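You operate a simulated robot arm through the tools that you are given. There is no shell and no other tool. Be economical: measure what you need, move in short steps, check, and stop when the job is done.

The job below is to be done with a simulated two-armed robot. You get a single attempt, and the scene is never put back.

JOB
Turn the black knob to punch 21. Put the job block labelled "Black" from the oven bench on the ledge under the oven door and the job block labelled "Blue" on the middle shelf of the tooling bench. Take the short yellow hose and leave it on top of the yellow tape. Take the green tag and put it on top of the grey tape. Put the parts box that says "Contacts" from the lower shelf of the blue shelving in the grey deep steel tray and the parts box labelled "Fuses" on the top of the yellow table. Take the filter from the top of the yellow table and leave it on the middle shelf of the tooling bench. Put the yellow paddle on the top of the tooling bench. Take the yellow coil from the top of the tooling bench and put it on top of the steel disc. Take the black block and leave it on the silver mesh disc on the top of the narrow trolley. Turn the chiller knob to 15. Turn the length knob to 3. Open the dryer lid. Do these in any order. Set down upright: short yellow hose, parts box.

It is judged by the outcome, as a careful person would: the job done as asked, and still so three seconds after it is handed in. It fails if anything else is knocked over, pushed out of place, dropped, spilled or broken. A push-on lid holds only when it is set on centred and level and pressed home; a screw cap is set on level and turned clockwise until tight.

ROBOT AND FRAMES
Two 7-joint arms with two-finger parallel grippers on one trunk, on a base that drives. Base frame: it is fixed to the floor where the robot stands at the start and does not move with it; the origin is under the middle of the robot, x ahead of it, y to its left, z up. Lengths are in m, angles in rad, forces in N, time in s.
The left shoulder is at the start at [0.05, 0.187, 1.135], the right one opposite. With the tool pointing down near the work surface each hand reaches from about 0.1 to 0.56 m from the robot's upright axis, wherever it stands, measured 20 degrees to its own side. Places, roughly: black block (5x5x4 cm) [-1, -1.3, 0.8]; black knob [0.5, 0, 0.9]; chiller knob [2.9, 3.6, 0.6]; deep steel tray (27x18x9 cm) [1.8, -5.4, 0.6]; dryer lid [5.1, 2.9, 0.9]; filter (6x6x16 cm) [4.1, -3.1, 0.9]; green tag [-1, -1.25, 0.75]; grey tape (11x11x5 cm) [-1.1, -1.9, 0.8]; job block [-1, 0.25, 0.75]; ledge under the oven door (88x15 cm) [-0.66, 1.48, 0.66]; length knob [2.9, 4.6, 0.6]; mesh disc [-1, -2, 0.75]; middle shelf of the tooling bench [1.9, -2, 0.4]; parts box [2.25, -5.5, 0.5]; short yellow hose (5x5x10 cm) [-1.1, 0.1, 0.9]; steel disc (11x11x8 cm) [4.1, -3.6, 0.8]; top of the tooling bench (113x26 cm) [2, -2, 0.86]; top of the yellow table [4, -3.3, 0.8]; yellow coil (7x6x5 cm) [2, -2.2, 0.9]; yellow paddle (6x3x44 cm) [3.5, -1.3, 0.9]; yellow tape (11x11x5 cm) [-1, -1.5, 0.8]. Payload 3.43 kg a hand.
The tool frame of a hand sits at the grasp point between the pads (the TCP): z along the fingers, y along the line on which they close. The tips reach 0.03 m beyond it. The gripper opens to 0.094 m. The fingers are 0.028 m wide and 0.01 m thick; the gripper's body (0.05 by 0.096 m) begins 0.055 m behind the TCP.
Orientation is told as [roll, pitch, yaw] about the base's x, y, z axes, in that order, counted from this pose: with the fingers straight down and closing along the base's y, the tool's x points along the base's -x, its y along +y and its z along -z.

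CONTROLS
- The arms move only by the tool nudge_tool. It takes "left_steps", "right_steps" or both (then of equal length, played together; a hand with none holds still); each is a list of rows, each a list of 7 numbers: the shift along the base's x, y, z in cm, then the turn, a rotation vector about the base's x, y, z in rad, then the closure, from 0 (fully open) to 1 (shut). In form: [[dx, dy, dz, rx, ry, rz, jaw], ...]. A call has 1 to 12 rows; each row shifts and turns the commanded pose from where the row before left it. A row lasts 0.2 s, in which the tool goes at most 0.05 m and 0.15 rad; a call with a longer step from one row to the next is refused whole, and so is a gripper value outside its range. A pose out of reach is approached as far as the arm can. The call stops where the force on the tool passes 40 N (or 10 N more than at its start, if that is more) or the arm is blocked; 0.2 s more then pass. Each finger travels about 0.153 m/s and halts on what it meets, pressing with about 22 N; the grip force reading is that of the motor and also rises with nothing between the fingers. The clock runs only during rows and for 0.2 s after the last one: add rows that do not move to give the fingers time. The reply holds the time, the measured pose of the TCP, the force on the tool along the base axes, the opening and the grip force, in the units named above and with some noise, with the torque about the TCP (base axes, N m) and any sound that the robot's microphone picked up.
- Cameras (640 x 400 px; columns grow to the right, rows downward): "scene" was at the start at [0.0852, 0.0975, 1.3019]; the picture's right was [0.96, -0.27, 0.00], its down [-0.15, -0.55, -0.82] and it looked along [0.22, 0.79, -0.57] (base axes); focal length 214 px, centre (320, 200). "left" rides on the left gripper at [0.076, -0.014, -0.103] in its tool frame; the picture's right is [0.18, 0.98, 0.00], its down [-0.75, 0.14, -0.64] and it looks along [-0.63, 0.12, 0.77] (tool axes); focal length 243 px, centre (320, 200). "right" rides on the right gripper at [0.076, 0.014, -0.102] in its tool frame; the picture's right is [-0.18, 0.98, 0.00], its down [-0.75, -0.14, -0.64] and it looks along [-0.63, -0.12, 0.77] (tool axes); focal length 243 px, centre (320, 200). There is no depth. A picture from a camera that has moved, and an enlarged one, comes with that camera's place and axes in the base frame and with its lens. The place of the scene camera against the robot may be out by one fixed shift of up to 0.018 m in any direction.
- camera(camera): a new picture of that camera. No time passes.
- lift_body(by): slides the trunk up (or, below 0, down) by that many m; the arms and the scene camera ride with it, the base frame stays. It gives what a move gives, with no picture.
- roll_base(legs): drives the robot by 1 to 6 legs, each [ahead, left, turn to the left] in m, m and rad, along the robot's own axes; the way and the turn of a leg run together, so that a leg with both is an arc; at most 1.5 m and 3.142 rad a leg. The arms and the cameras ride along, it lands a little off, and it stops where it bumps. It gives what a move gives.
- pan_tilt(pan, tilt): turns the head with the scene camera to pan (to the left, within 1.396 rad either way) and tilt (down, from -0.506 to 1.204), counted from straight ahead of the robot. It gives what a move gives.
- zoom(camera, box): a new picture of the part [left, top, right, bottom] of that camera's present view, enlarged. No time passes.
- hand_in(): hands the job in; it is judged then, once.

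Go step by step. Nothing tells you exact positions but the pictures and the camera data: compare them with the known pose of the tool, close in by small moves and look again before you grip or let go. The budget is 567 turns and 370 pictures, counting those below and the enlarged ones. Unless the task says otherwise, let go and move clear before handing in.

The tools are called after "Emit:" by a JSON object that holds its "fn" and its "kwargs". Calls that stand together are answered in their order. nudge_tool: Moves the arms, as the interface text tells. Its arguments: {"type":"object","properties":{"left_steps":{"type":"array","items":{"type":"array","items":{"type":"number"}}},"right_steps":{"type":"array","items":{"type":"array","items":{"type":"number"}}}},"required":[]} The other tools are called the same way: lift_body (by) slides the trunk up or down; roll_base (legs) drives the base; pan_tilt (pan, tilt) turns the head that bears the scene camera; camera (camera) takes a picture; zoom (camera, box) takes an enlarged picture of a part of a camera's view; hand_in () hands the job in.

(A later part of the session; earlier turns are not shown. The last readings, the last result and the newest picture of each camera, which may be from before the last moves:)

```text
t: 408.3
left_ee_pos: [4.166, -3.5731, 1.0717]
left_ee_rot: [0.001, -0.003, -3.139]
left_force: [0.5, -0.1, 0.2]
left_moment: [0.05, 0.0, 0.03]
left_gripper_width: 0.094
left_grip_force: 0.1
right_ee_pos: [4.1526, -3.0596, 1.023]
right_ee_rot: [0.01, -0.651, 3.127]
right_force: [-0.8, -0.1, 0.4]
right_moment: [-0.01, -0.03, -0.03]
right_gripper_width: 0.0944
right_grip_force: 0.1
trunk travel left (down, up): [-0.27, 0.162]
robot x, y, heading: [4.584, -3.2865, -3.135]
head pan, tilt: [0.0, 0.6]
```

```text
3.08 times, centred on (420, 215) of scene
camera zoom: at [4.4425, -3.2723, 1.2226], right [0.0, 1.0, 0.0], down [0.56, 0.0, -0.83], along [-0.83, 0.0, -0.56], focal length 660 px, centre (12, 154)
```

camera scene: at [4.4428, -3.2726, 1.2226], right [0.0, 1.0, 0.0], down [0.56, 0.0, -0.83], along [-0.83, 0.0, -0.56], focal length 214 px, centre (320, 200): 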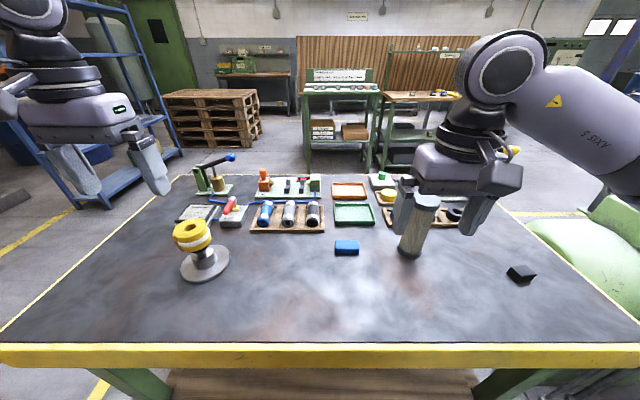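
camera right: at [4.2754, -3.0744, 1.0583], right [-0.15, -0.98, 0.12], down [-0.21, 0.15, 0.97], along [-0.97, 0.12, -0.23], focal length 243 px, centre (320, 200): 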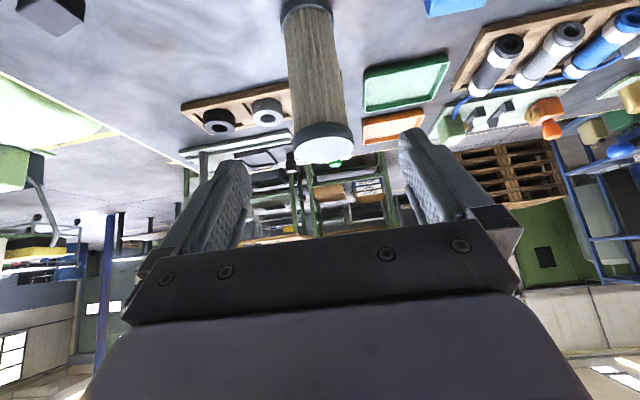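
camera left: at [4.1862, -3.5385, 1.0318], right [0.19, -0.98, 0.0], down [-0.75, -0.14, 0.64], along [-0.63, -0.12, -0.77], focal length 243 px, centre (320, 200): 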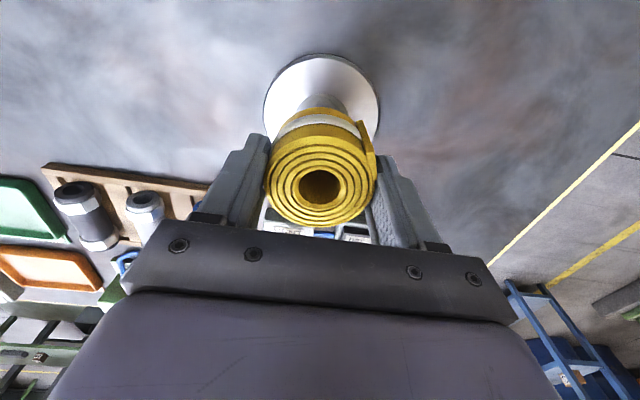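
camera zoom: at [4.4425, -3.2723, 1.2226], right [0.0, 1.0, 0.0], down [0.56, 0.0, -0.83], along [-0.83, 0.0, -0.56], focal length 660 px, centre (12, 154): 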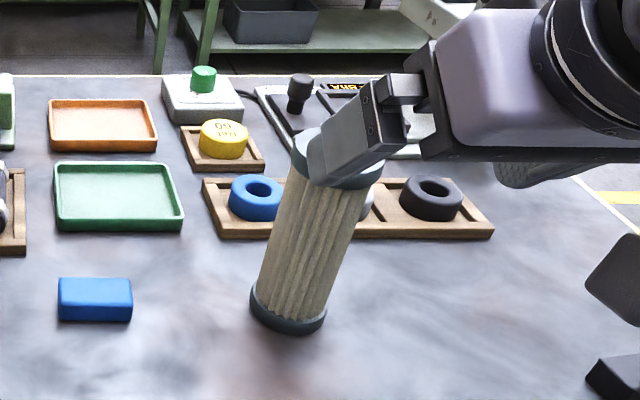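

Emit:
{"fn": "nudge_tool", "kwargs": {"right_steps": [[-2.5, 0, -3.5, 0, 0, 0, 0], [-2.5, 0, -3.5, 0, 0, 0, 0], [-3.2, 0.1, -3.5, 0, 0, 0, 0]]}}

Emit:
{"fn": "camera", "kwargs": {"camera": "right"}}

```text
t: 409.1
left_ee_pos: [4.166, -3.5727, 1.0725]
left_ee_rot: [0.0, -0.002, -3.139]
left_force: [0.9, -0.5, 0.3]
left_moment: [0.0, -0.02, 0.01]
left_gripper_width: 0.0939
left_grip_force: 0.1
right_ee_pos: [4.0713, -3.0575, 0.9149]
right_ee_rot: [0.009, -0.653, 3.127]
right_force: [0.5, 0.5, 0.9]
right_moment: [0.01, -0.04, 0.0]
right_gripper_width: 0.0938
right_grip_force: 0.1
trunk travel left (down, up): [-0.27, 0.162]
robot x, y, heading: [4.587, -3.287, -3.142]
head pan, tilt: [0.0, 0.6]
```

```text
157 pictures are left
camera right: at [4.193, -3.072, 0.9503], right [-0.15, -0.98, 0.12], down [-0.21, 0.15, 0.97], along [-0.97, 0.12, -0.23], focal length 243 px, centre (320, 200)
```

right: 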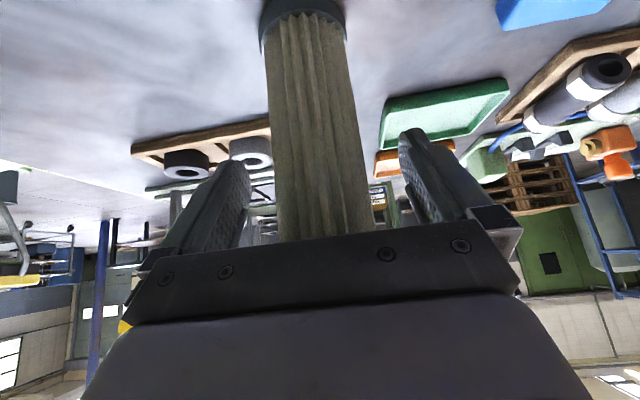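

Emit:
{"fn": "nudge_tool", "kwargs": {"right_steps": [[0, 0, -0.5, 0, 0, 0, 0.3], [0, 0, 0, 0, 0, 0, 0.6], [0, 0, 0, 0, 0, 0, 0.7], [0, 0, 0, 0, 0, 0, 0.7]]}}

Emit:
{"fn": "nudge_tool", "kwargs": {"right_steps": [[0, 0, 3, 0, 0, 0, 0.7], [0, 0, 4, 0, 0, 0, 0.7], [0, 0, 4, 0, 0, 0, 0.7], [3, 0, 3, 0, 0, 0, 0.7], [4, 0, 2, 0, 0, 0, 0.7], [4, 0, 1, 0, 0, 0, 0.7], [4, 0, 0, 0, 0, 0, 0.7]]}}

Emit:
{"fn": "camera", "kwargs": {"camera": "scene"}}

Emit:
{"fn": "camera", "kwargs": {"camera": "right"}}

```text
t: 410.1
left_ee_pos: [4.1659, -3.5729, 1.0718]
left_ee_rot: [0.0, -0.001, -3.137]
left_force: [0.9, -0.4, 0.4]
left_moment: [-0.01, 0.01, 0.01]
left_gripper_width: 0.0942
left_grip_force: 0.2
right_ee_pos: [4.0712, -3.058, 0.9122]
right_ee_rot: [0.011, -0.652, 3.129]
right_force: [-0.6, 0.5, 1.4]
right_moment: [-0.14, 0.19, -0.02]
right_gripper_width: 0.0622
right_grip_force: 22.1
trunk travel left (down, up): [-0.27, 0.162]
robot x, y, heading: [4.5837, -3.2881, -3.143]
head pan, tilt: [0.0, 0.6]
```

```text
t: 411.7
left_ee_pos: [4.1652, -3.5732, 1.0733]
left_ee_rot: [-0.001, -0.002, -3.138]
left_force: [0.3, -0.7, 0.3]
left_moment: [0.0, -0.01, -0.04]
left_gripper_width: 0.094
left_grip_force: 0.0
right_ee_pos: [4.2183, -3.059, 1.0851]
right_ee_rot: [0.008, -0.649, 3.128]
right_force: [0.3, -1.0, -1.9]
right_moment: [-0.01, -0.03, 0.0]
right_gripper_width: 0.0627
right_grip_force: 22.4
trunk travel left (down, up): [-0.27, 0.162]
robot x, y, heading: [4.5913, -3.2817, -3.142]
head pan, tilt: [0.0, 0.6]
```

```text
156 pictures are left
camera scene: at [4.4426, -3.2724, 1.2226], right [0.0, 1.0, 0.0], down [0.56, 0.0, -0.83], along [-0.83, 0.0, -0.56], focal length 214 px, centre (320, 200)
```

scene: 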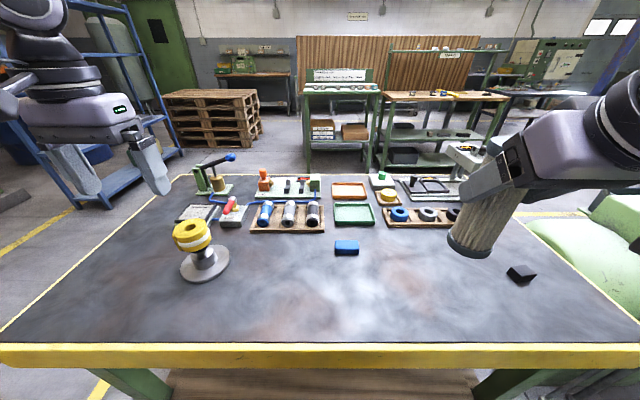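

```text
155 pictures are left
camera right: at [4.3406, -3.0729, 1.12], right [-0.15, -0.98, 0.12], down [-0.21, 0.15, 0.97], along [-0.97, 0.12, -0.23], focal length 243 px, centre (320, 200)
```

right: 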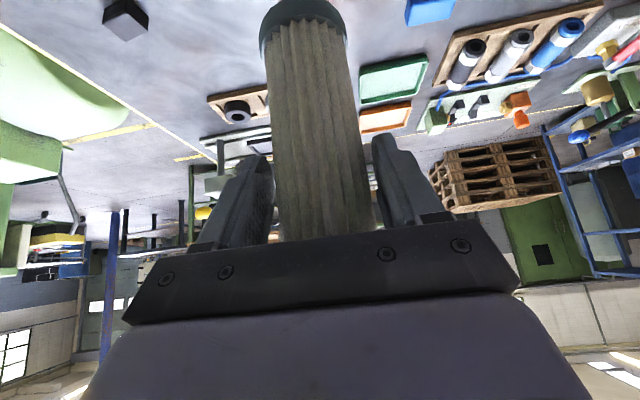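

Emit:
{"fn": "nudge_tool", "kwargs": {"left_steps": [[4, 0, 2, 0, 0, 0, 0], [4, 0, 2, 0, 0, 0, 0], [2, 0, 0, 0, 0, 0, 0]]}}

Emit:
{"fn": "roll_base", "kwargs": {"legs": [[-0.2, 0, 0], [0, 1.07, 0], [1.0, 0, 0], [0.9, 0, 0]]}}

Emit:
{"fn": "camera", "kwargs": {"camera": "scene"}}

```text
t: 412.5
left_ee_pos: [4.2665, -3.573, 1.1122]
left_ee_rot: [0.001, 0.0, -3.138]
left_force: [0.7, -0.3, 0.1]
left_moment: [0.02, -0.02, 0.0]
left_gripper_width: 0.0939
left_grip_force: 0.2
right_ee_pos: [4.2172, -3.0581, 1.0845]
right_ee_rot: [0.01, -0.648, 3.128]
right_force: [-0.2, -0.4, -1.5]
right_moment: [0.01, -0.01, -0.02]
right_gripper_width: 0.0624
right_grip_force: 21.9
trunk travel left (down, up): [-0.27, 0.162]
robot x, y, heading: [4.5849, -3.2885, -3.136]
head pan, tilt: [0.0, 0.6]
```

```text
t: 432.6
left_ee_pos: [2.582, -4.6222, 1.1117]
left_ee_rot: [0.0, -0.002, 3.123]
left_force: [0.5, 0.3, 0.0]
left_moment: [0.02, 0.0, -0.01]
left_gripper_width: 0.0939
left_grip_force: 0.0
right_ee_pos: [2.5464, -4.1082, 1.0848]
right_ee_rot: [0.009, -0.648, 3.105]
right_force: [0.1, 0.3, -1.0]
right_moment: [0.02, -0.01, 0.0]
right_gripper_width: 0.0623
right_grip_force: 22.1
trunk travel left (down, up): [-0.27, 0.162]
robot x, y, heading: [2.9101, -4.3434, 3.115]
head pan, tilt: [0.0, 0.6]
```

```text
154 pictures are left
camera scene: at [2.7655, -4.3257, 1.2225], right [0.02, 1.0, 0.0], down [0.56, -0.01, -0.82], along [-0.82, 0.02, -0.57], focal length 214 px, centre (320, 200)
```

scene: 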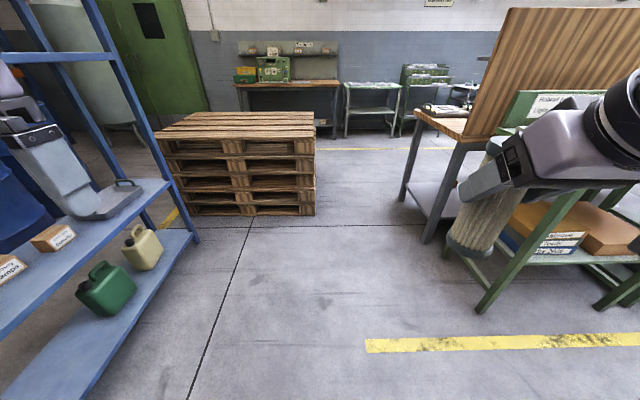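

Emit:
{"fn": "roll_base", "kwargs": {"legs": [[0, -1.0, 0.026], [0, -0.9, 0]]}}

Emit:
{"fn": "camera", "kwargs": {"camera": "scene"}}

```text
t: 449.5
left_ee_pos: [2.5947, -2.7404, 1.1133]
left_ee_rot: [-0.002, -0.001, -3.133]
left_force: [0.3, -0.2, 0.3]
left_moment: [0.01, 0.05, -0.02]
left_gripper_width: 0.0942
left_grip_force: 0.1
right_ee_pos: [2.5417, -2.227, 1.0847]
right_ee_rot: [0.01, -0.647, 3.137]
right_force: [-0.3, -0.9, -1.9]
right_moment: [0.01, -0.06, -0.02]
right_gripper_width: 0.0623
right_grip_force: 21.7
trunk travel left (down, up): [-0.27, 0.162]
robot x, y, heading: [2.9103, -2.4489, -3.135]
head pan, tilt: [0.0, 0.6]
```

```text
153 pictures are left
camera scene: at [2.768, -2.4385, 1.2225], right [-0.01, 1.0, 0.0], down [0.56, 0.0, -0.83], along [-0.82, -0.01, -0.57], focal length 214 px, centre (320, 200)
```

scene: 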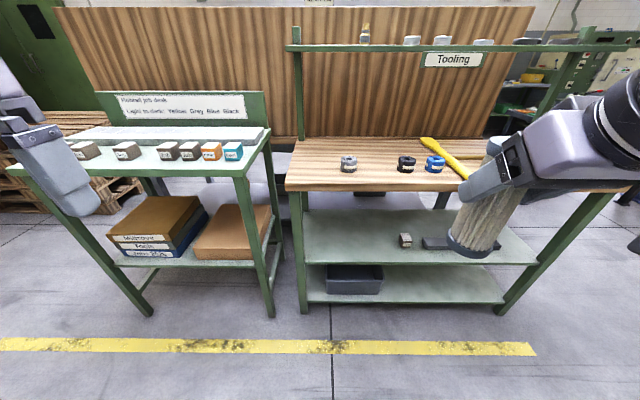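

Emit:
{"fn": "lift_body", "kwargs": {"by": -0.26}}

Emit:
{"fn": "nudge_tool", "kwargs": {"right_steps": [[0, 0, -4.5, 0, 0, 0, 0.7], [0, 0, -4.5, 0, 0, 0, 0.7], [0, 0, -4.5, 0, 0, 0, 0.7], [0, 0, -4.5, 0, 0, 0, 0.7], [0, 0, -4, 0, 0, 0, 0.7]], "left_steps": [[2, 0, 3, 0, 0, 0, 0], [2, 0, 3, 0, 0, 0, 0], [2, 0, 3, 0, 0, 0, 0], [2, 0, 3, 0, 0, 0, 0], [0, 0, 3, 0, 0, 0, 0]]}}

Emit:
{"fn": "camera", "kwargs": {"camera": "scene"}}

```text
t: 452.2
left_ee_pos: [2.5946, -2.7399, 0.8524]
left_ee_rot: [-0.001, -0.001, -3.129]
left_force: [1.4, 0.7, -0.2]
left_moment: [-0.01, -0.01, 0.02]
left_gripper_width: 0.0941
left_grip_force: 0.1
right_ee_pos: [2.5423, -2.2273, 0.8239]
right_ee_rot: [0.009, -0.65, 3.136]
right_force: [0.1, -0.4, -1.4]
right_moment: [-0.04, 0.0, 0.02]
right_gripper_width: 0.0624
right_grip_force: 22.0
trunk travel left (down, up): [-0.01, 0.422]
robot x, y, heading: [2.9084, -2.4532, -3.136]
head pan, tilt: [0.0, 0.6]
```

```text
t: 453.4
left_ee_pos: [2.6743, -2.7401, 0.9974]
left_ee_rot: [-0.004, -0.004, -3.131]
left_force: [-0.2, -0.5, -0.6]
left_moment: [0.0, 0.01, 0.06]
left_gripper_width: 0.0938
left_grip_force: 0.0
left hand out of reach, approached as far as the arm can: row 5
right_ee_pos: [2.5265, -2.2286, 0.6061]
right_ee_rot: [0.01, -0.648, 3.138]
right_force: [-0.9, 0.2, -1.4]
right_moment: [-0.01, -0.06, -0.03]
right_gripper_width: 0.0623
right_grip_force: 21.3
right hand out of reach, approached as far as the arm can: row 3, 4
trunk travel left (down, up): [-0.01, 0.422]
robot x, y, heading: [2.9133, -2.4501, -3.136]
head pan, tilt: [0.0, 0.6]
```

```text
152 pictures are left
camera scene: at [2.7679, -2.4388, 0.9625], right [-0.01, 1.0, 0.0], down [0.57, 0.0, -0.82], along [-0.82, -0.01, -0.57], focal length 214 px, centre (320, 200)
```

scene: 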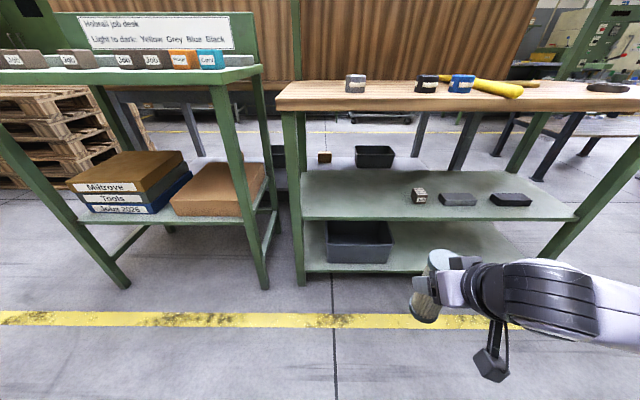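

Emit:
{"fn": "roll_base", "kwargs": {"legs": [[0.37, 0, 0]]}}

Emit:
{"fn": "nudge_tool", "kwargs": {"right_steps": [[-4, 0, -1, 0, 0, 0, 0.7], [-4, 0, -1, 0, 0, 0, 0.7], [-4, 0, -1, 0, 0, 0, 0.7], [-3, 0, -1, 0, 0, 0, 0.7]]}}

Emit:
{"fn": "camera", "kwargs": {"camera": "scene"}}

Emit:
{"fn": "camera", "kwargs": {"camera": "right"}}

```text
t: 455.7
left_ee_pos: [2.3091, -2.7418, 0.9979]
left_ee_rot: [0.0, -0.006, -3.132]
left_force: [0.3, -0.4, -0.7]
left_moment: [-0.01, 0.02, -0.02]
left_gripper_width: 0.0941
left_grip_force: 0.1
right_ee_pos: [2.1622, -2.2316, 0.6062]
right_ee_rot: [0.009, -0.649, 3.136]
right_force: [0.1, 0.6, -1.8]
right_moment: [0.01, -0.03, 0.0]
right_gripper_width: 0.0625
right_grip_force: 21.9
trunk travel left (down, up): [-0.01, 0.422]
robot x, y, heading: [2.5459, -2.4572, -3.136]
head pan, tilt: [0.0, 0.6]
```

```text
t: 456.7
left_ee_pos: [2.3097, -2.7409, 0.9974]
left_ee_rot: [-0.002, -0.005, -3.131]
left_force: [0.8, 0.9, 1.1]
left_moment: [0.02, -0.02, 0.03]
left_gripper_width: 0.0938
left_grip_force: 0.2
right_ee_pos: [2.0102, -2.2316, 0.5655]
right_ee_rot: [0.009, -0.648, 3.136]
right_force: [-0.1, 0.4, -1.6]
right_moment: [-0.02, -0.01, -0.02]
right_gripper_width: 0.0623
right_grip_force: 21.9
trunk travel left (down, up): [-0.01, 0.422]
robot x, y, heading: [2.5467, -2.4564, -3.134]
head pan, tilt: [0.0, 0.6]
```

```text
151 pictures are left
camera scene: at [2.4036, -2.4414, 0.9625], right [-0.01, 1.0, 0.0], down [0.56, 0.0, -0.83], along [-0.82, -0.01, -0.56], focal length 214 px, centre (320, 200)
```

scene: 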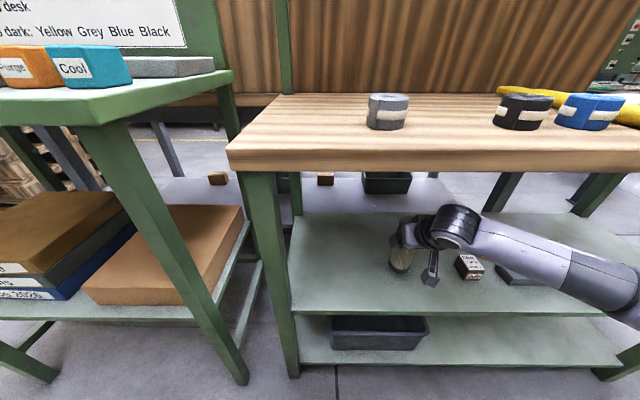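

```text
150 pictures are left
camera right: at [2.1325, -2.2444, 0.6005], right [-0.15, -0.98, 0.12], down [-0.21, 0.15, 0.97], along [-0.97, 0.12, -0.23], focal length 243 px, centre (320, 200)
```

right: 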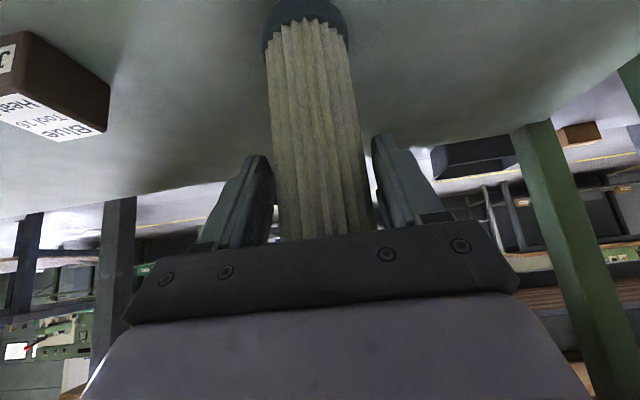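

Emit:
{"fn": "nudge_tool", "kwargs": {"right_steps": [[0, -0.5, -1, 0, 0, 0, 0.7], [0, 0, -0.7, 0, 0, 0, 0.7], [0, 0, -0.5, 0, 0, 0, 0.7]]}}

Emit:
{"fn": "camera", "kwargs": {"camera": "right"}}

```text
t: 457.5
left_ee_pos: [2.31, -2.742, 0.9993]
left_ee_rot: [0.0, -0.007, -3.132]
left_force: [0.1, 0.0, 0.7]
left_moment: [-0.04, 0.04, 0.02]
left_gripper_width: 0.0941
left_grip_force: 0.1
right_ee_pos: [2.0089, -2.2358, 0.5486]
right_ee_rot: [0.011, -0.66, 3.134]
right_force: [0.6, 2.3, 17.6]
right_moment: [0.04, 0.27, 0.0]
right_gripper_width: 0.0629
right_grip_force: 22.2
trunk travel left (down, up): [-0.01, 0.422]
robot x, y, heading: [2.5507, -2.4533, -3.133]
head pan, tilt: [0.0, 0.6]
```

```text
149 pictures are left
camera right: at [2.132, -2.25, 0.5816], right [-0.15, -0.98, 0.12], down [-0.2, 0.15, 0.97], along [-0.97, 0.12, -0.22], focal length 243 px, centre (320, 200)
```

right: 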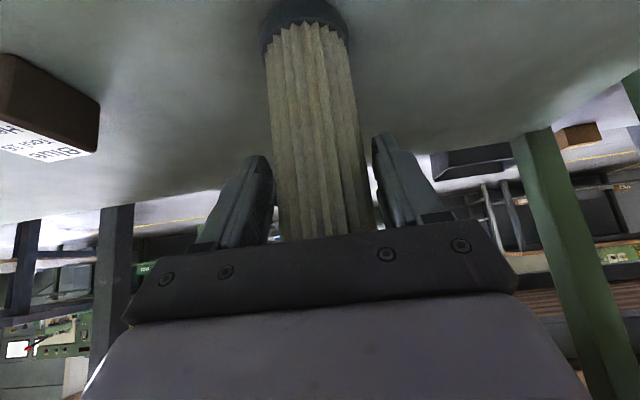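

Emit:
{"fn": "nudge_tool", "kwargs": {"right_steps": [[0, 0, 0.4, 0, 0, 0, 0.7], [0, 0, 0, 0, 0, 0, 0.4], [0, 0, 0, 0, 0, 0, 0.1], [0, 0, 0, 0, 0, 0, 0], [2.4, 0, 2.5, 0, 0, 0, 0], [2.6, 0, 2.5, 0, 0, 0, 0], [3.5, 0, 2, 0, 0, 0, 0], [4.5, 0, 0, 0, 0, 0, 0], [4.5, 0, 0, 0, 0, 0, 0]]}}

Emit:
{"fn": "roll_base", "kwargs": {"legs": [[-0.3, 0, 0]]}}

Emit:
{"fn": "camera", "kwargs": {"camera": "scene"}}

```text
t: 459.5
left_ee_pos: [2.3088, -2.7412, 0.9978]
left_ee_rot: [-0.001, -0.005, -3.132]
left_force: [-0.4, 0.2, 0.0]
left_moment: [-0.02, 0.01, -0.05]
left_gripper_width: 0.0943
left_grip_force: 0.1
right_ee_pos: [2.1653, -2.2393, 0.6176]
right_ee_rot: [0.009, -0.65, 3.136]
right_force: [0.4, 0.2, -0.6]
right_moment: [0.01, -0.02, 0.01]
right_gripper_width: 0.0939
right_grip_force: 0.0
right hand out of reach, approached as far as the arm can: row 9
trunk travel left (down, up): [-0.01, 0.422]
robot x, y, heading: [2.5468, -2.4489, -3.131]
head pan, tilt: [0.0, 0.6]
```

```text
t: 461.6
left_ee_pos: [2.6121, -2.7383, 0.9983]
left_ee_rot: [-0.001, -0.005, -3.134]
left_force: [0.0, -0.8, -0.6]
left_moment: [-0.01, 0.01, -0.03]
left_gripper_width: 0.094
left_grip_force: 0.1
right_ee_pos: [2.4686, -2.2358, 0.6179]
right_ee_rot: [0.009, -0.648, 3.134]
right_force: [-0.3, 0.2, 0.1]
right_moment: [-0.03, 0.01, 0.01]
right_gripper_width: 0.0939
right_grip_force: 0.1
trunk travel left (down, up): [-0.01, 0.422]
robot x, y, heading: [2.8499, -2.4515, -3.133]
head pan, tilt: [0.0, 0.6]
```

```text
148 pictures are left
camera scene: at [2.7067, -2.4391, 0.9625], right [0.0, 1.0, 0.0], down [0.56, 0.0, -0.83], along [-0.83, 0.0, -0.56], focal length 214 px, centre (320, 200)
```

scene: 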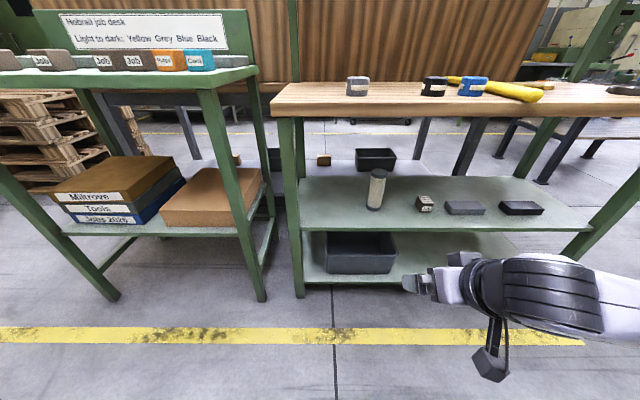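

Emit:
{"fn": "nudge_tool", "kwargs": {"right_steps": [[0, 0, 4, 0, -0.13, 0, 0], [0, 0, 4, 0, -0.13, 0, 0], [0, 0, 4, 0, -0.13, 0, 0], [0, 0, 4, 0, -0.13, 0, 0], [0, 0, 4, 0, -0.13, 0, 0]]}}

Emit:
{"fn": "roll_base", "kwargs": {"legs": [[0, 1.0, 0], [0, 0.85, 0], [0, 0, 1.57]]}}

Emit:
{"fn": "pan_tilt", "kwargs": {"pan": -0.3, "tilt": 0.4}}

Emit:
{"fn": "camera", "kwargs": {"camera": "scene"}}

```text
t: 462.8
left_ee_pos: [2.6115, -2.7395, 0.9977]
left_ee_rot: [0.0, -0.004, -3.135]
left_force: [0.2, 0.2, 0.7]
left_moment: [0.01, -0.01, 0.0]
left_gripper_width: 0.0938
left_grip_force: 0.1
right_ee_pos: [2.469, -2.2354, 0.8155]
right_ee_rot: [0.004, 0.006, 3.136]
right_force: [-0.3, -0.1, 0.1]
right_moment: [-0.03, 0.0, 0.0]
right_gripper_width: 0.0939
right_grip_force: 0.0
trunk travel left (down, up): [-0.01, 0.422]
robot x, y, heading: [2.8501, -2.4505, -3.141]
head pan, tilt: [0.0, 0.6]
```

```text
t: 483.1
left_ee_pos: [3.1746, -4.5341, 0.9982]
left_ee_rot: [-0.004, -0.005, -1.561]
left_force: [-0.1, -0.2, -0.2]
left_moment: [0.02, 0.02, -0.01]
left_gripper_width: 0.0939
left_grip_force: 0.1
right_ee_pos: [2.6722, -4.6782, 0.8151]
right_ee_rot: [0.003, 0.001, -1.574]
right_force: [0.6, -0.4, 0.2]
right_moment: [0.01, -0.03, 0.01]
right_gripper_width: 0.0941
right_grip_force: 0.0
trunk travel left (down, up): [-0.01, 0.422]
robot x, y, heading: [2.8883, -4.297, -1.564]
head pan, tilt: [0.0, 0.6]
```

```text
t: 483.9
left_ee_pos: [3.175, -4.5336, 0.9985]
left_ee_rot: [0.0, -0.004, -1.561]
left_force: [0.0, 0.1, 0.2]
left_moment: [-0.02, 0.03, 0.02]
left_gripper_width: 0.0939
left_grip_force: 0.0
right_ee_pos: [2.6722, -4.6784, 0.8161]
right_ee_rot: [0.004, 0.002, -1.574]
right_force: [0.3, 0.4, 0.2]
right_moment: [-0.01, 0.0, 0.0]
right_gripper_width: 0.0941
right_grip_force: 0.1
trunk travel left (down, up): [-0.01, 0.422]
robot x, y, heading: [2.886, -4.2968, -1.564]
head pan, tilt: [-0.3, 0.4]
```

```text
147 pictures are left
camera scene: at [2.863, -4.4303, 0.9807], right [-0.96, 0.29, 0.0], down [0.11, 0.37, -0.92], along [-0.26, -0.88, -0.39], focal length 214 px, centre (320, 200)
```

scene: 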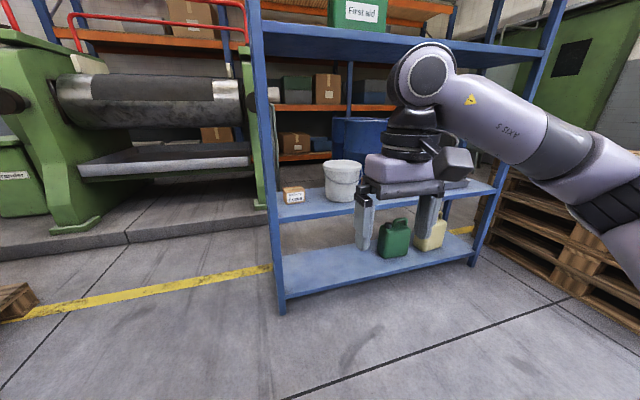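

Emit:
{"fn": "roll_base", "kwargs": {"legs": [[0, -0.8, -0.006]]}}

Emit:
{"fn": "pan_tilt", "kwargs": {"pan": 0, "tilt": 0.5}}

Emit:
{"fn": "camera", "kwargs": {"camera": "scene"}}

```text
t: 491.4
left_ee_pos: [2.3635, -4.5397, 0.9981]
left_ee_rot: [-0.001, -0.006, -1.573]
left_force: [-0.2, 0.0, -0.5]
left_moment: [-0.03, -0.02, 0.0]
left_gripper_width: 0.094
left_grip_force: 0.0
right_ee_pos: [1.8585, -4.6777, 0.8154]
right_ee_rot: [0.005, 0.0, -1.586]
right_force: [1.2, 0.0, -0.2]
right_moment: [0.01, -0.04, -0.03]
right_gripper_width: 0.0939
right_grip_force: 0.1
trunk travel left (down, up): [-0.01, 0.422]
robot x, y, heading: [2.0735, -4.2959, -1.57]
head pan, tilt: [-0.3, 0.4]
```

```text
t: 492.1
left_ee_pos: [2.3632, -4.5386, 0.9974]
left_ee_rot: [-0.001, -0.004, -1.572]
left_force: [-0.2, -0.2, -0.2]
left_moment: [0.02, -0.01, -0.03]
left_gripper_width: 0.0939
left_grip_force: 0.0
right_ee_pos: [1.858, -4.6771, 0.8156]
right_ee_rot: [0.003, 0.002, -1.587]
right_force: [-0.6, -0.5, 0.2]
right_moment: [0.02, 0.03, 0.0]
right_gripper_width: 0.0939
right_grip_force: 0.1
trunk travel left (down, up): [-0.01, 0.422]
robot x, y, heading: [2.0775, -4.2963, -1.572]
head pan, tilt: [0.0, 0.499]
```

```text
146 pictures are left
camera scene: at [2.0796, -4.4341, 0.9716], right [-1.0, 0.0, 0.0], down [0.0, 0.48, -0.88], along [0.0, -0.88, -0.48], focal length 214 px, centre (320, 200)
```

scene: 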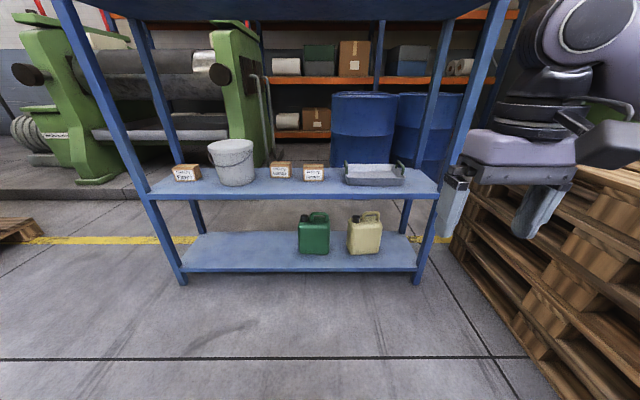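

Emit:
{"fn": "zoom", "kwargs": {"camera": "scene", "box": [140, 120, 300, 220]}}

Emit:
{"fn": "zoom", "kwargs": {"camera": "scene", "box": [250, 120, 450, 220]}}

```text
4.00 times, centred on (220, 170) of scene
camera zoom: at [2.0796, -4.4341, 0.9716], right [-1.0, 0.0, 0.0], down [0.0, 0.48, -0.88], along [0.0, -0.88, -0.48], focal length 858 px, centre (720, 320)
```

zoom: 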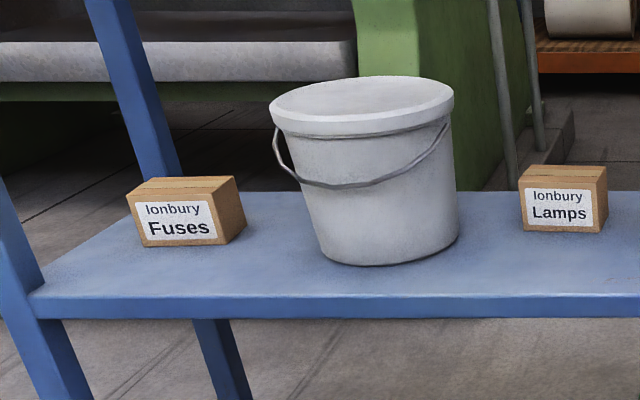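

```text
3.20 times, centred on (350, 170) of scene
camera zoom: at [2.0796, -4.4341, 0.9716], right [-1.0, 0.0, 0.0], down [0.0, 0.48, -0.88], along [0.0, -0.88, -0.48], focal length 686 px, centre (224, 296)
```

zoom: 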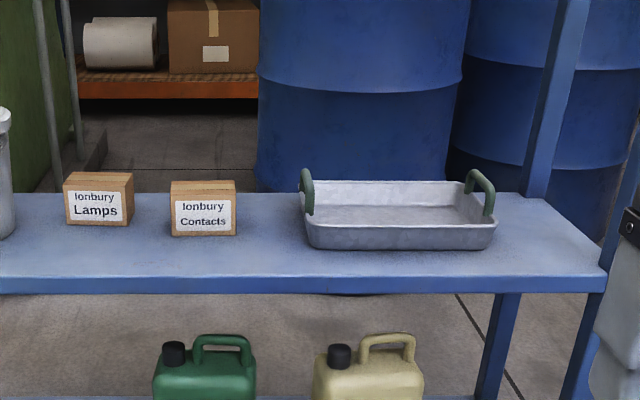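

Emit:
{"fn": "nudge_tool", "kwargs": {"right_steps": [[0, 0, 0, 0, 0, 0.143, 0], [0, 0, 0, 0, 0, 0.143, 0], [0, 0, 0, 0, 0, 0.143, 0], [0, 0, 0, 0, 0, 0.143, 0], [0, 0, 0, 0, 0, 0.143, 0], [0, 0, 0, 0, 0, 0.143, 0], [0, 0, 0, 0, 0, 0.143, 0], [0, 0, 0, 0, 0, 0.143, 0], [0, 0, 0, 0, 0, 0.143, 0], [0, 0, 0, 0, 0, 0.143, 0], [0, 0, 0, 0, 0, 0.143, 0]]}}

Emit:
{"fn": "camera", "kwargs": {"camera": "scene"}}

```text
t: 494.6
left_ee_pos: [2.363, -4.5382, 0.9985]
left_ee_rot: [-0.002, -0.006, -1.574]
left_force: [0.2, 0.2, -0.2]
left_moment: [0.0, -0.05, -0.03]
left_gripper_width: 0.0939
left_grip_force: 0.0
right_ee_pos: [1.9308, -4.5843, 0.7894]
right_ee_rot: [0.002, 0.003, -0.014]
right_force: [-0.3, 0.4, -0.1]
right_moment: [-0.01, 0.02, -0.02]
right_gripper_width: 0.0939
right_grip_force: 0.2
right hand out of reach, approached as far as the arm can: row 8, 9, 10, 11
trunk travel left (down, up): [-0.01, 0.422]
robot x, y, heading: [2.0734, -4.297, -1.573]
head pan, tilt: [0.0, 0.499]
```

```text
143 pictures are left
camera scene: at [2.0796, -4.4341, 0.9716], right [-1.0, 0.0, 0.0], down [0.0, 0.48, -0.88], along [0.0, -0.88, -0.48], focal length 214 px, centre (320, 200)
```

scene: 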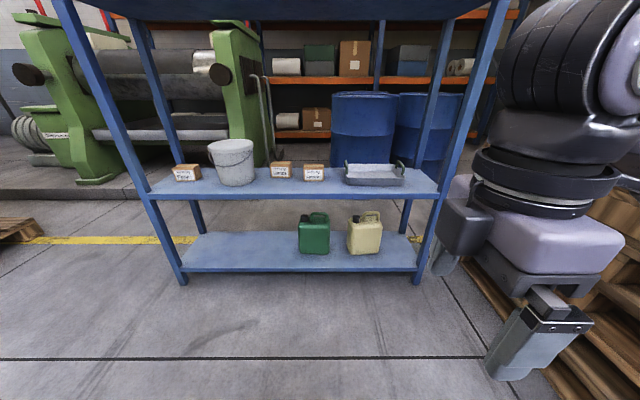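

Emit:
{"fn": "nudge_tool", "kwargs": {"right_steps": [[0, 0, 0, 0, 0, -0.143, 0], [0, 0, 0, 0, 0, -0.143, 0], [0, 0, 0, 0, 0, -0.143, 0], [0, 0, 0, 0, 0, -0.143, 0], [0, 0, 0, 0, 0, -0.143, 0], [0, 0, 0, 0, 0, -0.143, 0], [0, 0, 0, 0, 0, -0.143, 0], [0, 0, 0, 0, 0, -0.143, 0], [0, 0, 0, 0, 0, -0.143, 0], [0, 0, 0, 0, 0, -0.143, 0], [0, 0, 0, 0, 0, -0.143, 0]]}}

Emit:
{"fn": "nudge_tool", "kwargs": {"right_steps": [[0, 0, 0, 0, 0, -0.143, 0], [0, 0, 0, 0, 0, -0.143, 0], [0, 0, 0, 0, 0, -0.143, 0], [0, 0, 0, 0, 0, -0.143, 0], [0, 0, 0, 0, 0, -0.143, 0], [0, 0, 0, 0, 0, -0.143, 0], [0, 0, 0, 0, 0, -0.143, 0], [0, 0, 0, 0, 0, -0.143, 0], [0, 0, 0, 0, 0, -0.143, 0], [0, 0, 0, 0, 0, -0.143, 0], [0, 0, 0, 0, 0, -0.143, 0]]}}

```text
t: 496.9
left_ee_pos: [2.3632, -4.5389, 0.9971]
left_ee_rot: [-0.002, -0.005, -1.572]
left_force: [-0.5, 0.0, -0.3]
left_moment: [0.0, 0.0, 0.03]
left_gripper_width: 0.0941
left_grip_force: 0.1
right_ee_pos: [1.9308, -4.583, 0.789]
right_ee_rot: [0.001, 0.001, -1.589]
right_force: [-0.2, -0.9, -0.1]
right_moment: [0.01, -0.01, -0.01]
right_gripper_width: 0.094
right_grip_force: 0.1
trunk travel left (down, up): [-0.01, 0.422]
robot x, y, heading: [2.0788, -4.296, -1.574]
head pan, tilt: [0.0, 0.499]
```

```text
t: 499.4
left_ee_pos: [2.3624, -4.539, 0.9973]
left_ee_rot: [-0.002, -0.006, -1.571]
left_force: [0.2, 0.3, -0.6]
left_moment: [-0.02, 0.01, -0.02]
left_gripper_width: 0.0942
left_grip_force: 0.1
right_ee_pos: [1.9298, -4.5856, 0.7894]
right_ee_rot: [0.003, 0.002, 3.121]
right_force: [-0.3, -0.1, 0.2]
right_moment: [0.0, 0.02, 0.02]
right_gripper_width: 0.0941
right_grip_force: 0.1
trunk travel left (down, up): [-0.01, 0.422]
robot x, y, heading: [2.0768, -4.2971, -1.574]
head pan, tilt: [0.0, 0.499]
```

Emit:
{"fn": "nudge_tool", "kwargs": {"right_steps": [[-2, -4, -1, 0, 0, 0, 0], [-2, -4, -3, 0, 0, 0, 0], [-2, -4, -2, 0, 0, 0, 0], [0, -4, -2.5, 0, 0, 0, 0], [0, -4, -2.5, 0, 0, 0, 0], [0, -2, -4, 0, 0, 0, 0], [0, 0, -4, 0, 0, 0, 0]]}}

Emit:
{"fn": "camera", "kwargs": {"camera": "scene"}}

Emit:
{"fn": "camera", "kwargs": {"camera": "right"}}

```text
refused: row 2 steps farther than a row can; nothing moved
```

```text
142 pictures are left
camera scene: at [2.0796, -4.4341, 0.9716], right [-1.0, 0.0, 0.0], down [0.0, 0.48, -0.88], along [0.0, -0.88, -0.48], focal length 214 px, centre (320, 200)
```

scene: 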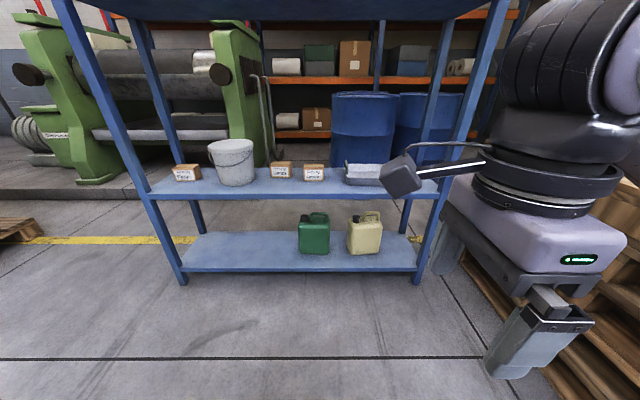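

```text
141 pictures are left
camera right: at [2.0045, -4.5996, 0.8922], right [-0.2, -0.98, 0.0], down [-0.75, 0.16, 0.64], along [-0.63, 0.13, -0.77], focal length 243 px, centre (320, 200)
```

right: 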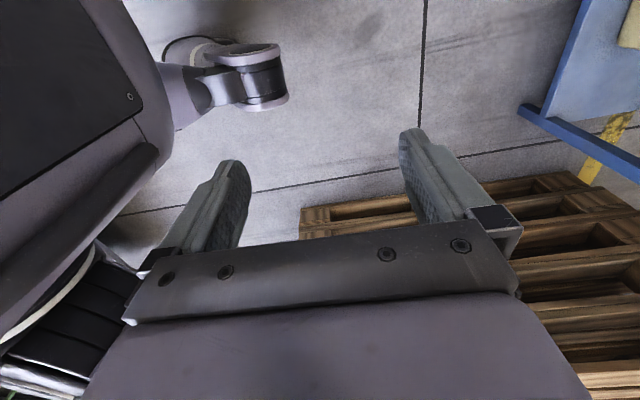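

Emit:
{"fn": "nudge_tool", "kwargs": {"right_steps": [[-2, -4, -1, 0, 0, 0, 0], [-2, -4, -1, 0, 0, 0, 0], [-2, -4, -2, 0, 0, 0, 0], [0, -4, -2.5, 0, 0, 0, 0], [0, -4, -2.5, 0, 0, 0, 0], [0, -2, -4, 0, 0, 0, 0], [0, 0, -4, 0, 0, 0, 0]]}}

```text
t: 500.9
left_ee_pos: [2.3642, -4.5384, 0.9978]
left_ee_rot: [-0.001, -0.005, -1.574]
left_force: [0.8, 0.6, 0.9]
left_moment: [0.0, -0.02, -0.05]
left_gripper_width: 0.0938
left_grip_force: 0.1
right_ee_pos: [1.8673, -4.8036, 0.6195]
right_ee_rot: [0.005, 0.002, 3.124]
right_force: [1.2, -0.5, 0.5]
right_moment: [-0.04, 0.02, 0.01]
right_gripper_width: 0.094
right_grip_force: 0.1
trunk travel left (down, up): [-0.01, 0.422]
robot x, y, heading: [2.0779, -4.3, -1.578]
head pan, tilt: [0.0, 0.499]
```

Emit:
{"fn": "nudge_tool", "kwargs": {"right_steps": [[0, 4, 3, 0, 0, 0, 0], [0, 4, 3, 0, 0, 0, 0], [0, 3, 3, 0, 0, 0, 0]]}}

Emit:
{"fn": "roll_base", "kwargs": {"legs": [[0, 0.25, 0.004], [0.7, 0, 0]]}}

Emit:
{"fn": "camera", "kwargs": {"camera": "scene"}}

Emit:
{"fn": "camera", "kwargs": {"camera": "right"}}

```text
t: 501.8
left_ee_pos: [2.3629, -4.537, 0.9978]
left_ee_rot: [-0.002, -0.006, -1.572]
left_force: [1.0, 0.1, -0.7]
left_moment: [0.0, 0.04, 0.01]
left_gripper_width: 0.094
left_grip_force: 0.1
right_ee_pos: [1.8662, -4.6921, 0.7085]
right_ee_rot: [0.003, 0.0, 3.126]
right_force: [-0.2, 0.2, 0.1]
right_moment: [-0.01, 0.03, 0.01]
right_gripper_width: 0.094
right_grip_force: 0.0
trunk travel left (down, up): [-0.01, 0.422]
robot x, y, heading: [2.0791, -4.2951, -1.574]
head pan, tilt: [0.0, 0.499]
```

```text
t: 507.6
left_ee_pos: [2.6163, -5.1673, 0.9965]
left_ee_rot: [-0.003, 0.0, -1.57]
left_force: [0.4, 0.3, 0.5]
left_moment: [0.0, -0.03, -0.02]
left_gripper_width: 0.0941
left_grip_force: 0.2
right_ee_pos: [2.1207, -5.3217, 0.7086]
right_ee_rot: [0.003, 0.001, 3.126]
right_force: [0.8, 0.0, 0.0]
right_moment: [0.04, 0.0, 0.03]
right_gripper_width: 0.0938
right_grip_force: 0.1
trunk travel left (down, up): [-0.01, 0.422]
robot x, y, heading: [2.3309, -4.9288, -1.568]
head pan, tilt: [0.0, 0.499]
stopped in leg 2: the robot was blocked; the commanded pose is now the measured one
```

```text
140 pictures are left
camera scene: at [2.3322, -5.0619, 0.9716], right [-1.0, 0.0, 0.0], down [0.0, 0.48, -0.88], along [0.0, -0.88, -0.48], focal length 214 px, centre (320, 200)
```

scene: 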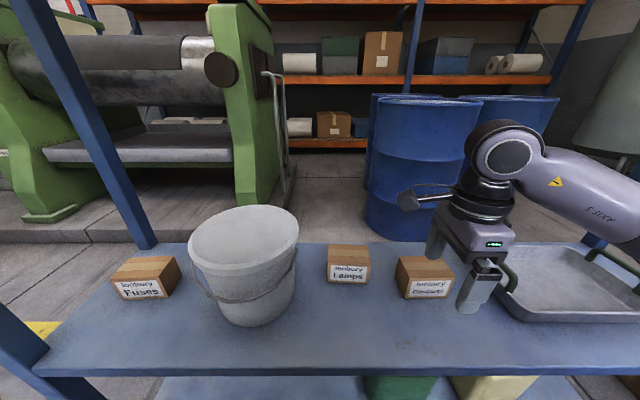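

```text
139 pictures are left
camera right: at [2.1956, -5.3362, 0.8105], right [-0.2, -0.98, 0.0], down [-0.75, 0.15, 0.64], along [-0.63, 0.13, -0.77], focal length 243 px, centre (320, 200)
```

right: 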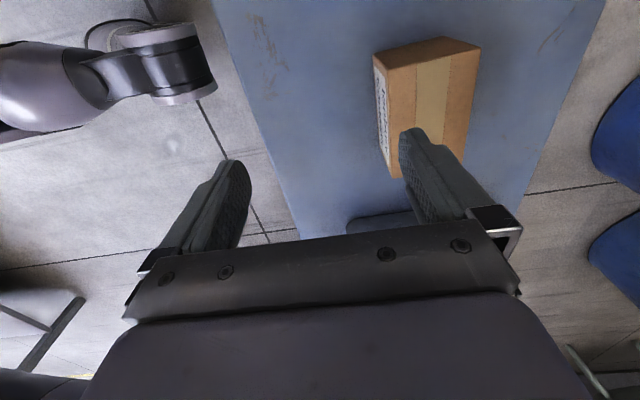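

Emit:
{"fn": "nudge_tool", "kwargs": {"right_steps": [[-0.3, -4, 0, 0, 0, 0, 0], [-0.4, -4, 0, 0, 0, 0, 0]]}}

Emit:
{"fn": "camera", "kwargs": {"camera": "right"}}

Emit:
{"fn": "zoom", "kwargs": {"camera": "scene", "box": [340, 170, 540, 330]}}

```text
t: 508.2
left_ee_pos: [2.6159, -5.1669, 0.9958]
left_ee_rot: [-0.001, 0.001, -1.569]
left_force: [-0.4, -0.2, -0.8]
left_moment: [-0.02, 0.0, 0.01]
left_gripper_width: 0.0939
left_grip_force: 0.0
right_ee_pos: [2.1134, -5.4004, 0.7081]
right_ee_rot: [0.001, 0.001, 3.128]
right_force: [-0.2, -1.0, 0.3]
right_moment: [0.02, -0.03, -0.04]
right_gripper_width: 0.0939
right_grip_force: 0.0
trunk travel left (down, up): [-0.01, 0.422]
robot x, y, heading: [2.3275, -4.9262, -1.572]
head pan, tilt: [0.0, 0.499]
```

```text
138 pictures are left
camera right: at [2.1886, -5.4141, 0.8115], right [-0.2, -0.98, 0.0], down [-0.75, 0.15, 0.64], along [-0.63, 0.13, -0.77], focal length 243 px, centre (320, 200)
```

right: 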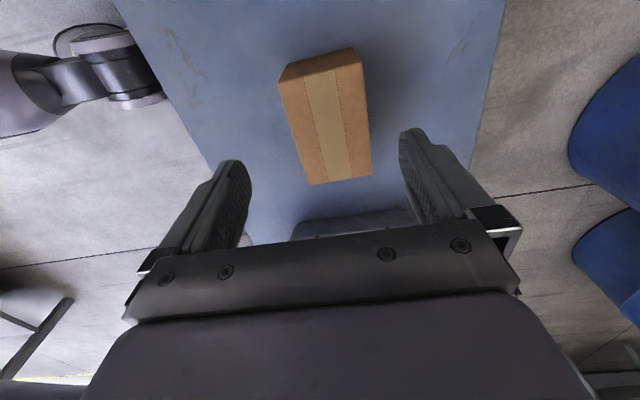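

```text
2.50 times, centred on (440, 250) of scene
camera zoom: at [2.3322, -5.0618, 0.9716], right [-1.0, 0.0, 0.0], down [0.0, 0.48, -0.88], along [0.0, -0.88, -0.48], focal length 536 px, centre (20, 75)
```

zoom: 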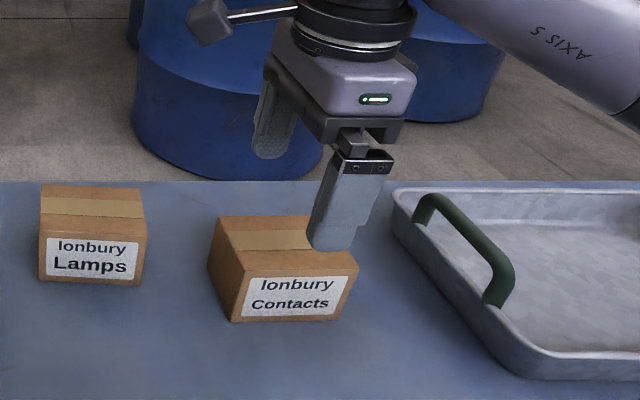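

Emit:
{"fn": "nudge_tool", "kwargs": {"right_steps": [[-0.4, -0.3, -4, 0, 0, 0, 0], [-0.3, -0.3, -4, 0, 0, 0, 0], [0, 0, -1.5, 0, 0, 0, 0]]}}

Emit:
{"fn": "camera", "kwargs": {"camera": "right"}}

Emit:
{"fn": "zoom", "kwargs": {"camera": "scene", "box": [340, 170, 540, 330]}}

```text
t: 509.0
left_ee_pos: [2.6155, -5.1676, 0.9953]
left_ee_rot: [-0.003, 0.0, -1.568]
left_force: [0.6, 0.3, -0.4]
left_moment: [0.0, 0.02, -0.03]
left_gripper_width: 0.0939
left_grip_force: 0.1
right_ee_pos: [2.1081, -5.4081, 0.6135]
right_ee_rot: [0.003, 0.001, 3.126]
right_force: [-0.1, 0.0, -0.4]
right_moment: [0.0, 0.01, 0.0]
right_gripper_width: 0.0941
right_grip_force: 0.0
trunk travel left (down, up): [-0.01, 0.422]
robot x, y, heading: [2.3325, -4.9235, -1.566]
head pan, tilt: [0.0, 0.499]
```

```text
136 pictures are left
camera right: at [2.1834, -5.422, 0.715], right [-0.2, -0.98, 0.0], down [-0.75, 0.15, 0.64], along [-0.63, 0.13, -0.77], focal length 243 px, centre (320, 200)
```

right: 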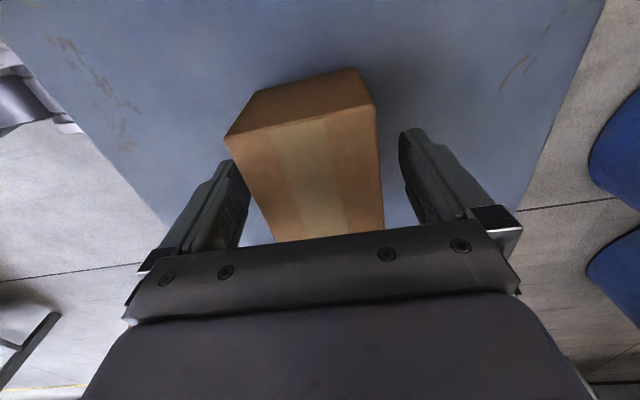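

```text
2.50 times, centred on (440, 250) of scene
camera zoom: at [2.3322, -5.0619, 0.9716], right [-1.0, 0.0, 0.0], down [0.0, 0.48, -0.88], along [0.0, -0.88, -0.48], focal length 536 px, centre (20, 75)
```

zoom: 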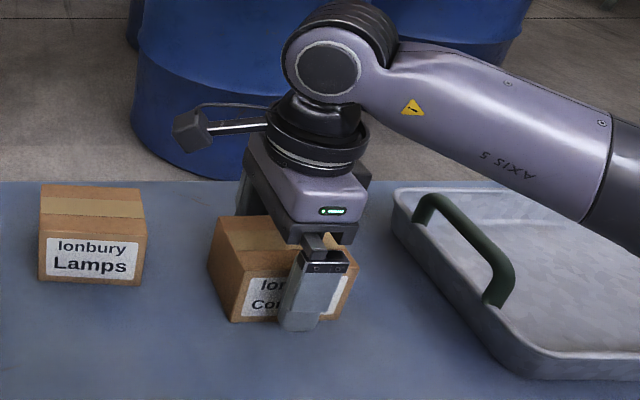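

Emit:
{"fn": "nudge_tool", "kwargs": {"right_steps": [[0, 0.2, -0.3, 0, 0, 0, 0.2], [0, 0, 0, 0, 0, 0, 0.5], [0, 0, 0, 0, 0, 0, 0.7], [0, 0, 0, 0, 0, 0, 0.7]]}}

Emit:
{"fn": "nudge_tool", "kwargs": {"right_steps": [[0, 0, 3, 0, 0, 0, 0.7], [0, 0, 4, 0, 0, 0, 0.7], [0, 0, 4, 0, 0, 0, 0.7]]}}

Emit:
{"fn": "camera", "kwargs": {"camera": "scene"}}

Emit:
{"fn": "camera", "kwargs": {"camera": "right"}}

```text
t: 510.0
left_ee_pos: [2.6169, -5.1672, 0.9959]
left_ee_rot: [-0.002, -0.001, -1.569]
left_force: [0.6, 0.1, 0.5]
left_moment: [-0.02, -0.03, 0.0]
left_gripper_width: 0.094
left_grip_force: 0.0
right_ee_pos: [2.1075, -5.4054, 0.6109]
right_ee_rot: [0.002, 0.004, 3.127]
right_force: [-0.7, -0.6, 2.4]
right_moment: [0.04, -0.02, 0.06]
right_gripper_width: 0.0665
right_grip_force: 21.9
trunk travel left (down, up): [-0.01, 0.422]
robot x, y, heading: [2.3306, -4.9243, -1.568]
head pan, tilt: [0.0, 0.499]
```

```text
t: 510.8
left_ee_pos: [2.6154, -5.1667, 0.9961]
left_ee_rot: [-0.002, 0.0, -1.569]
left_force: [-0.3, 0.3, -0.1]
left_moment: [-0.03, 0.0, -0.01]
left_gripper_width: 0.0941
left_grip_force: 0.0
right_ee_pos: [2.1061, -5.4044, 0.7208]
right_ee_rot: [0.001, 0.002, 3.127]
right_force: [0.1, -0.4, -1.3]
right_moment: [0.04, 0.0, 0.0]
right_gripper_width: 0.0664
right_grip_force: 22.1
trunk travel left (down, up): [-0.01, 0.422]
robot x, y, heading: [2.3274, -4.9284, -1.575]
head pan, tilt: [0.0, 0.499]
```

```text
134 pictures are left
camera scene: at [2.3321, -5.062, 0.9715], right [-1.0, 0.0, 0.0], down [0.0, 0.48, -0.88], along [0.0, -0.88, -0.48], focal length 214 px, centre (320, 200)
```

scene: 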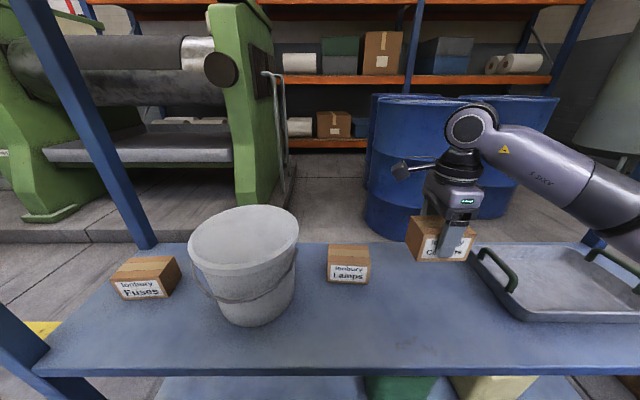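

```text
133 pictures are left
camera right: at [2.1807, -5.4195, 0.8226], right [-0.2, -0.98, 0.0], down [-0.75, 0.15, 0.64], along [-0.63, 0.13, -0.77], focal length 243 px, centre (320, 200)
```

right: 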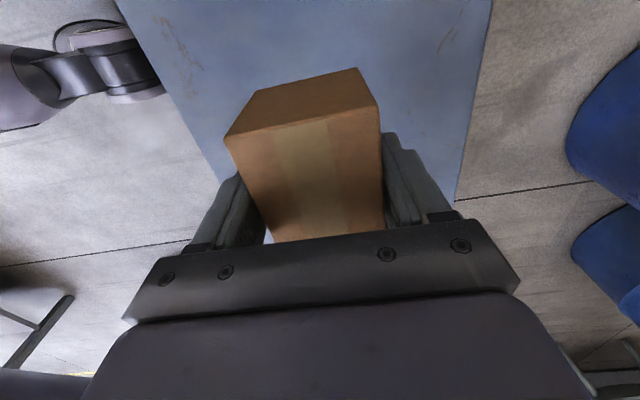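

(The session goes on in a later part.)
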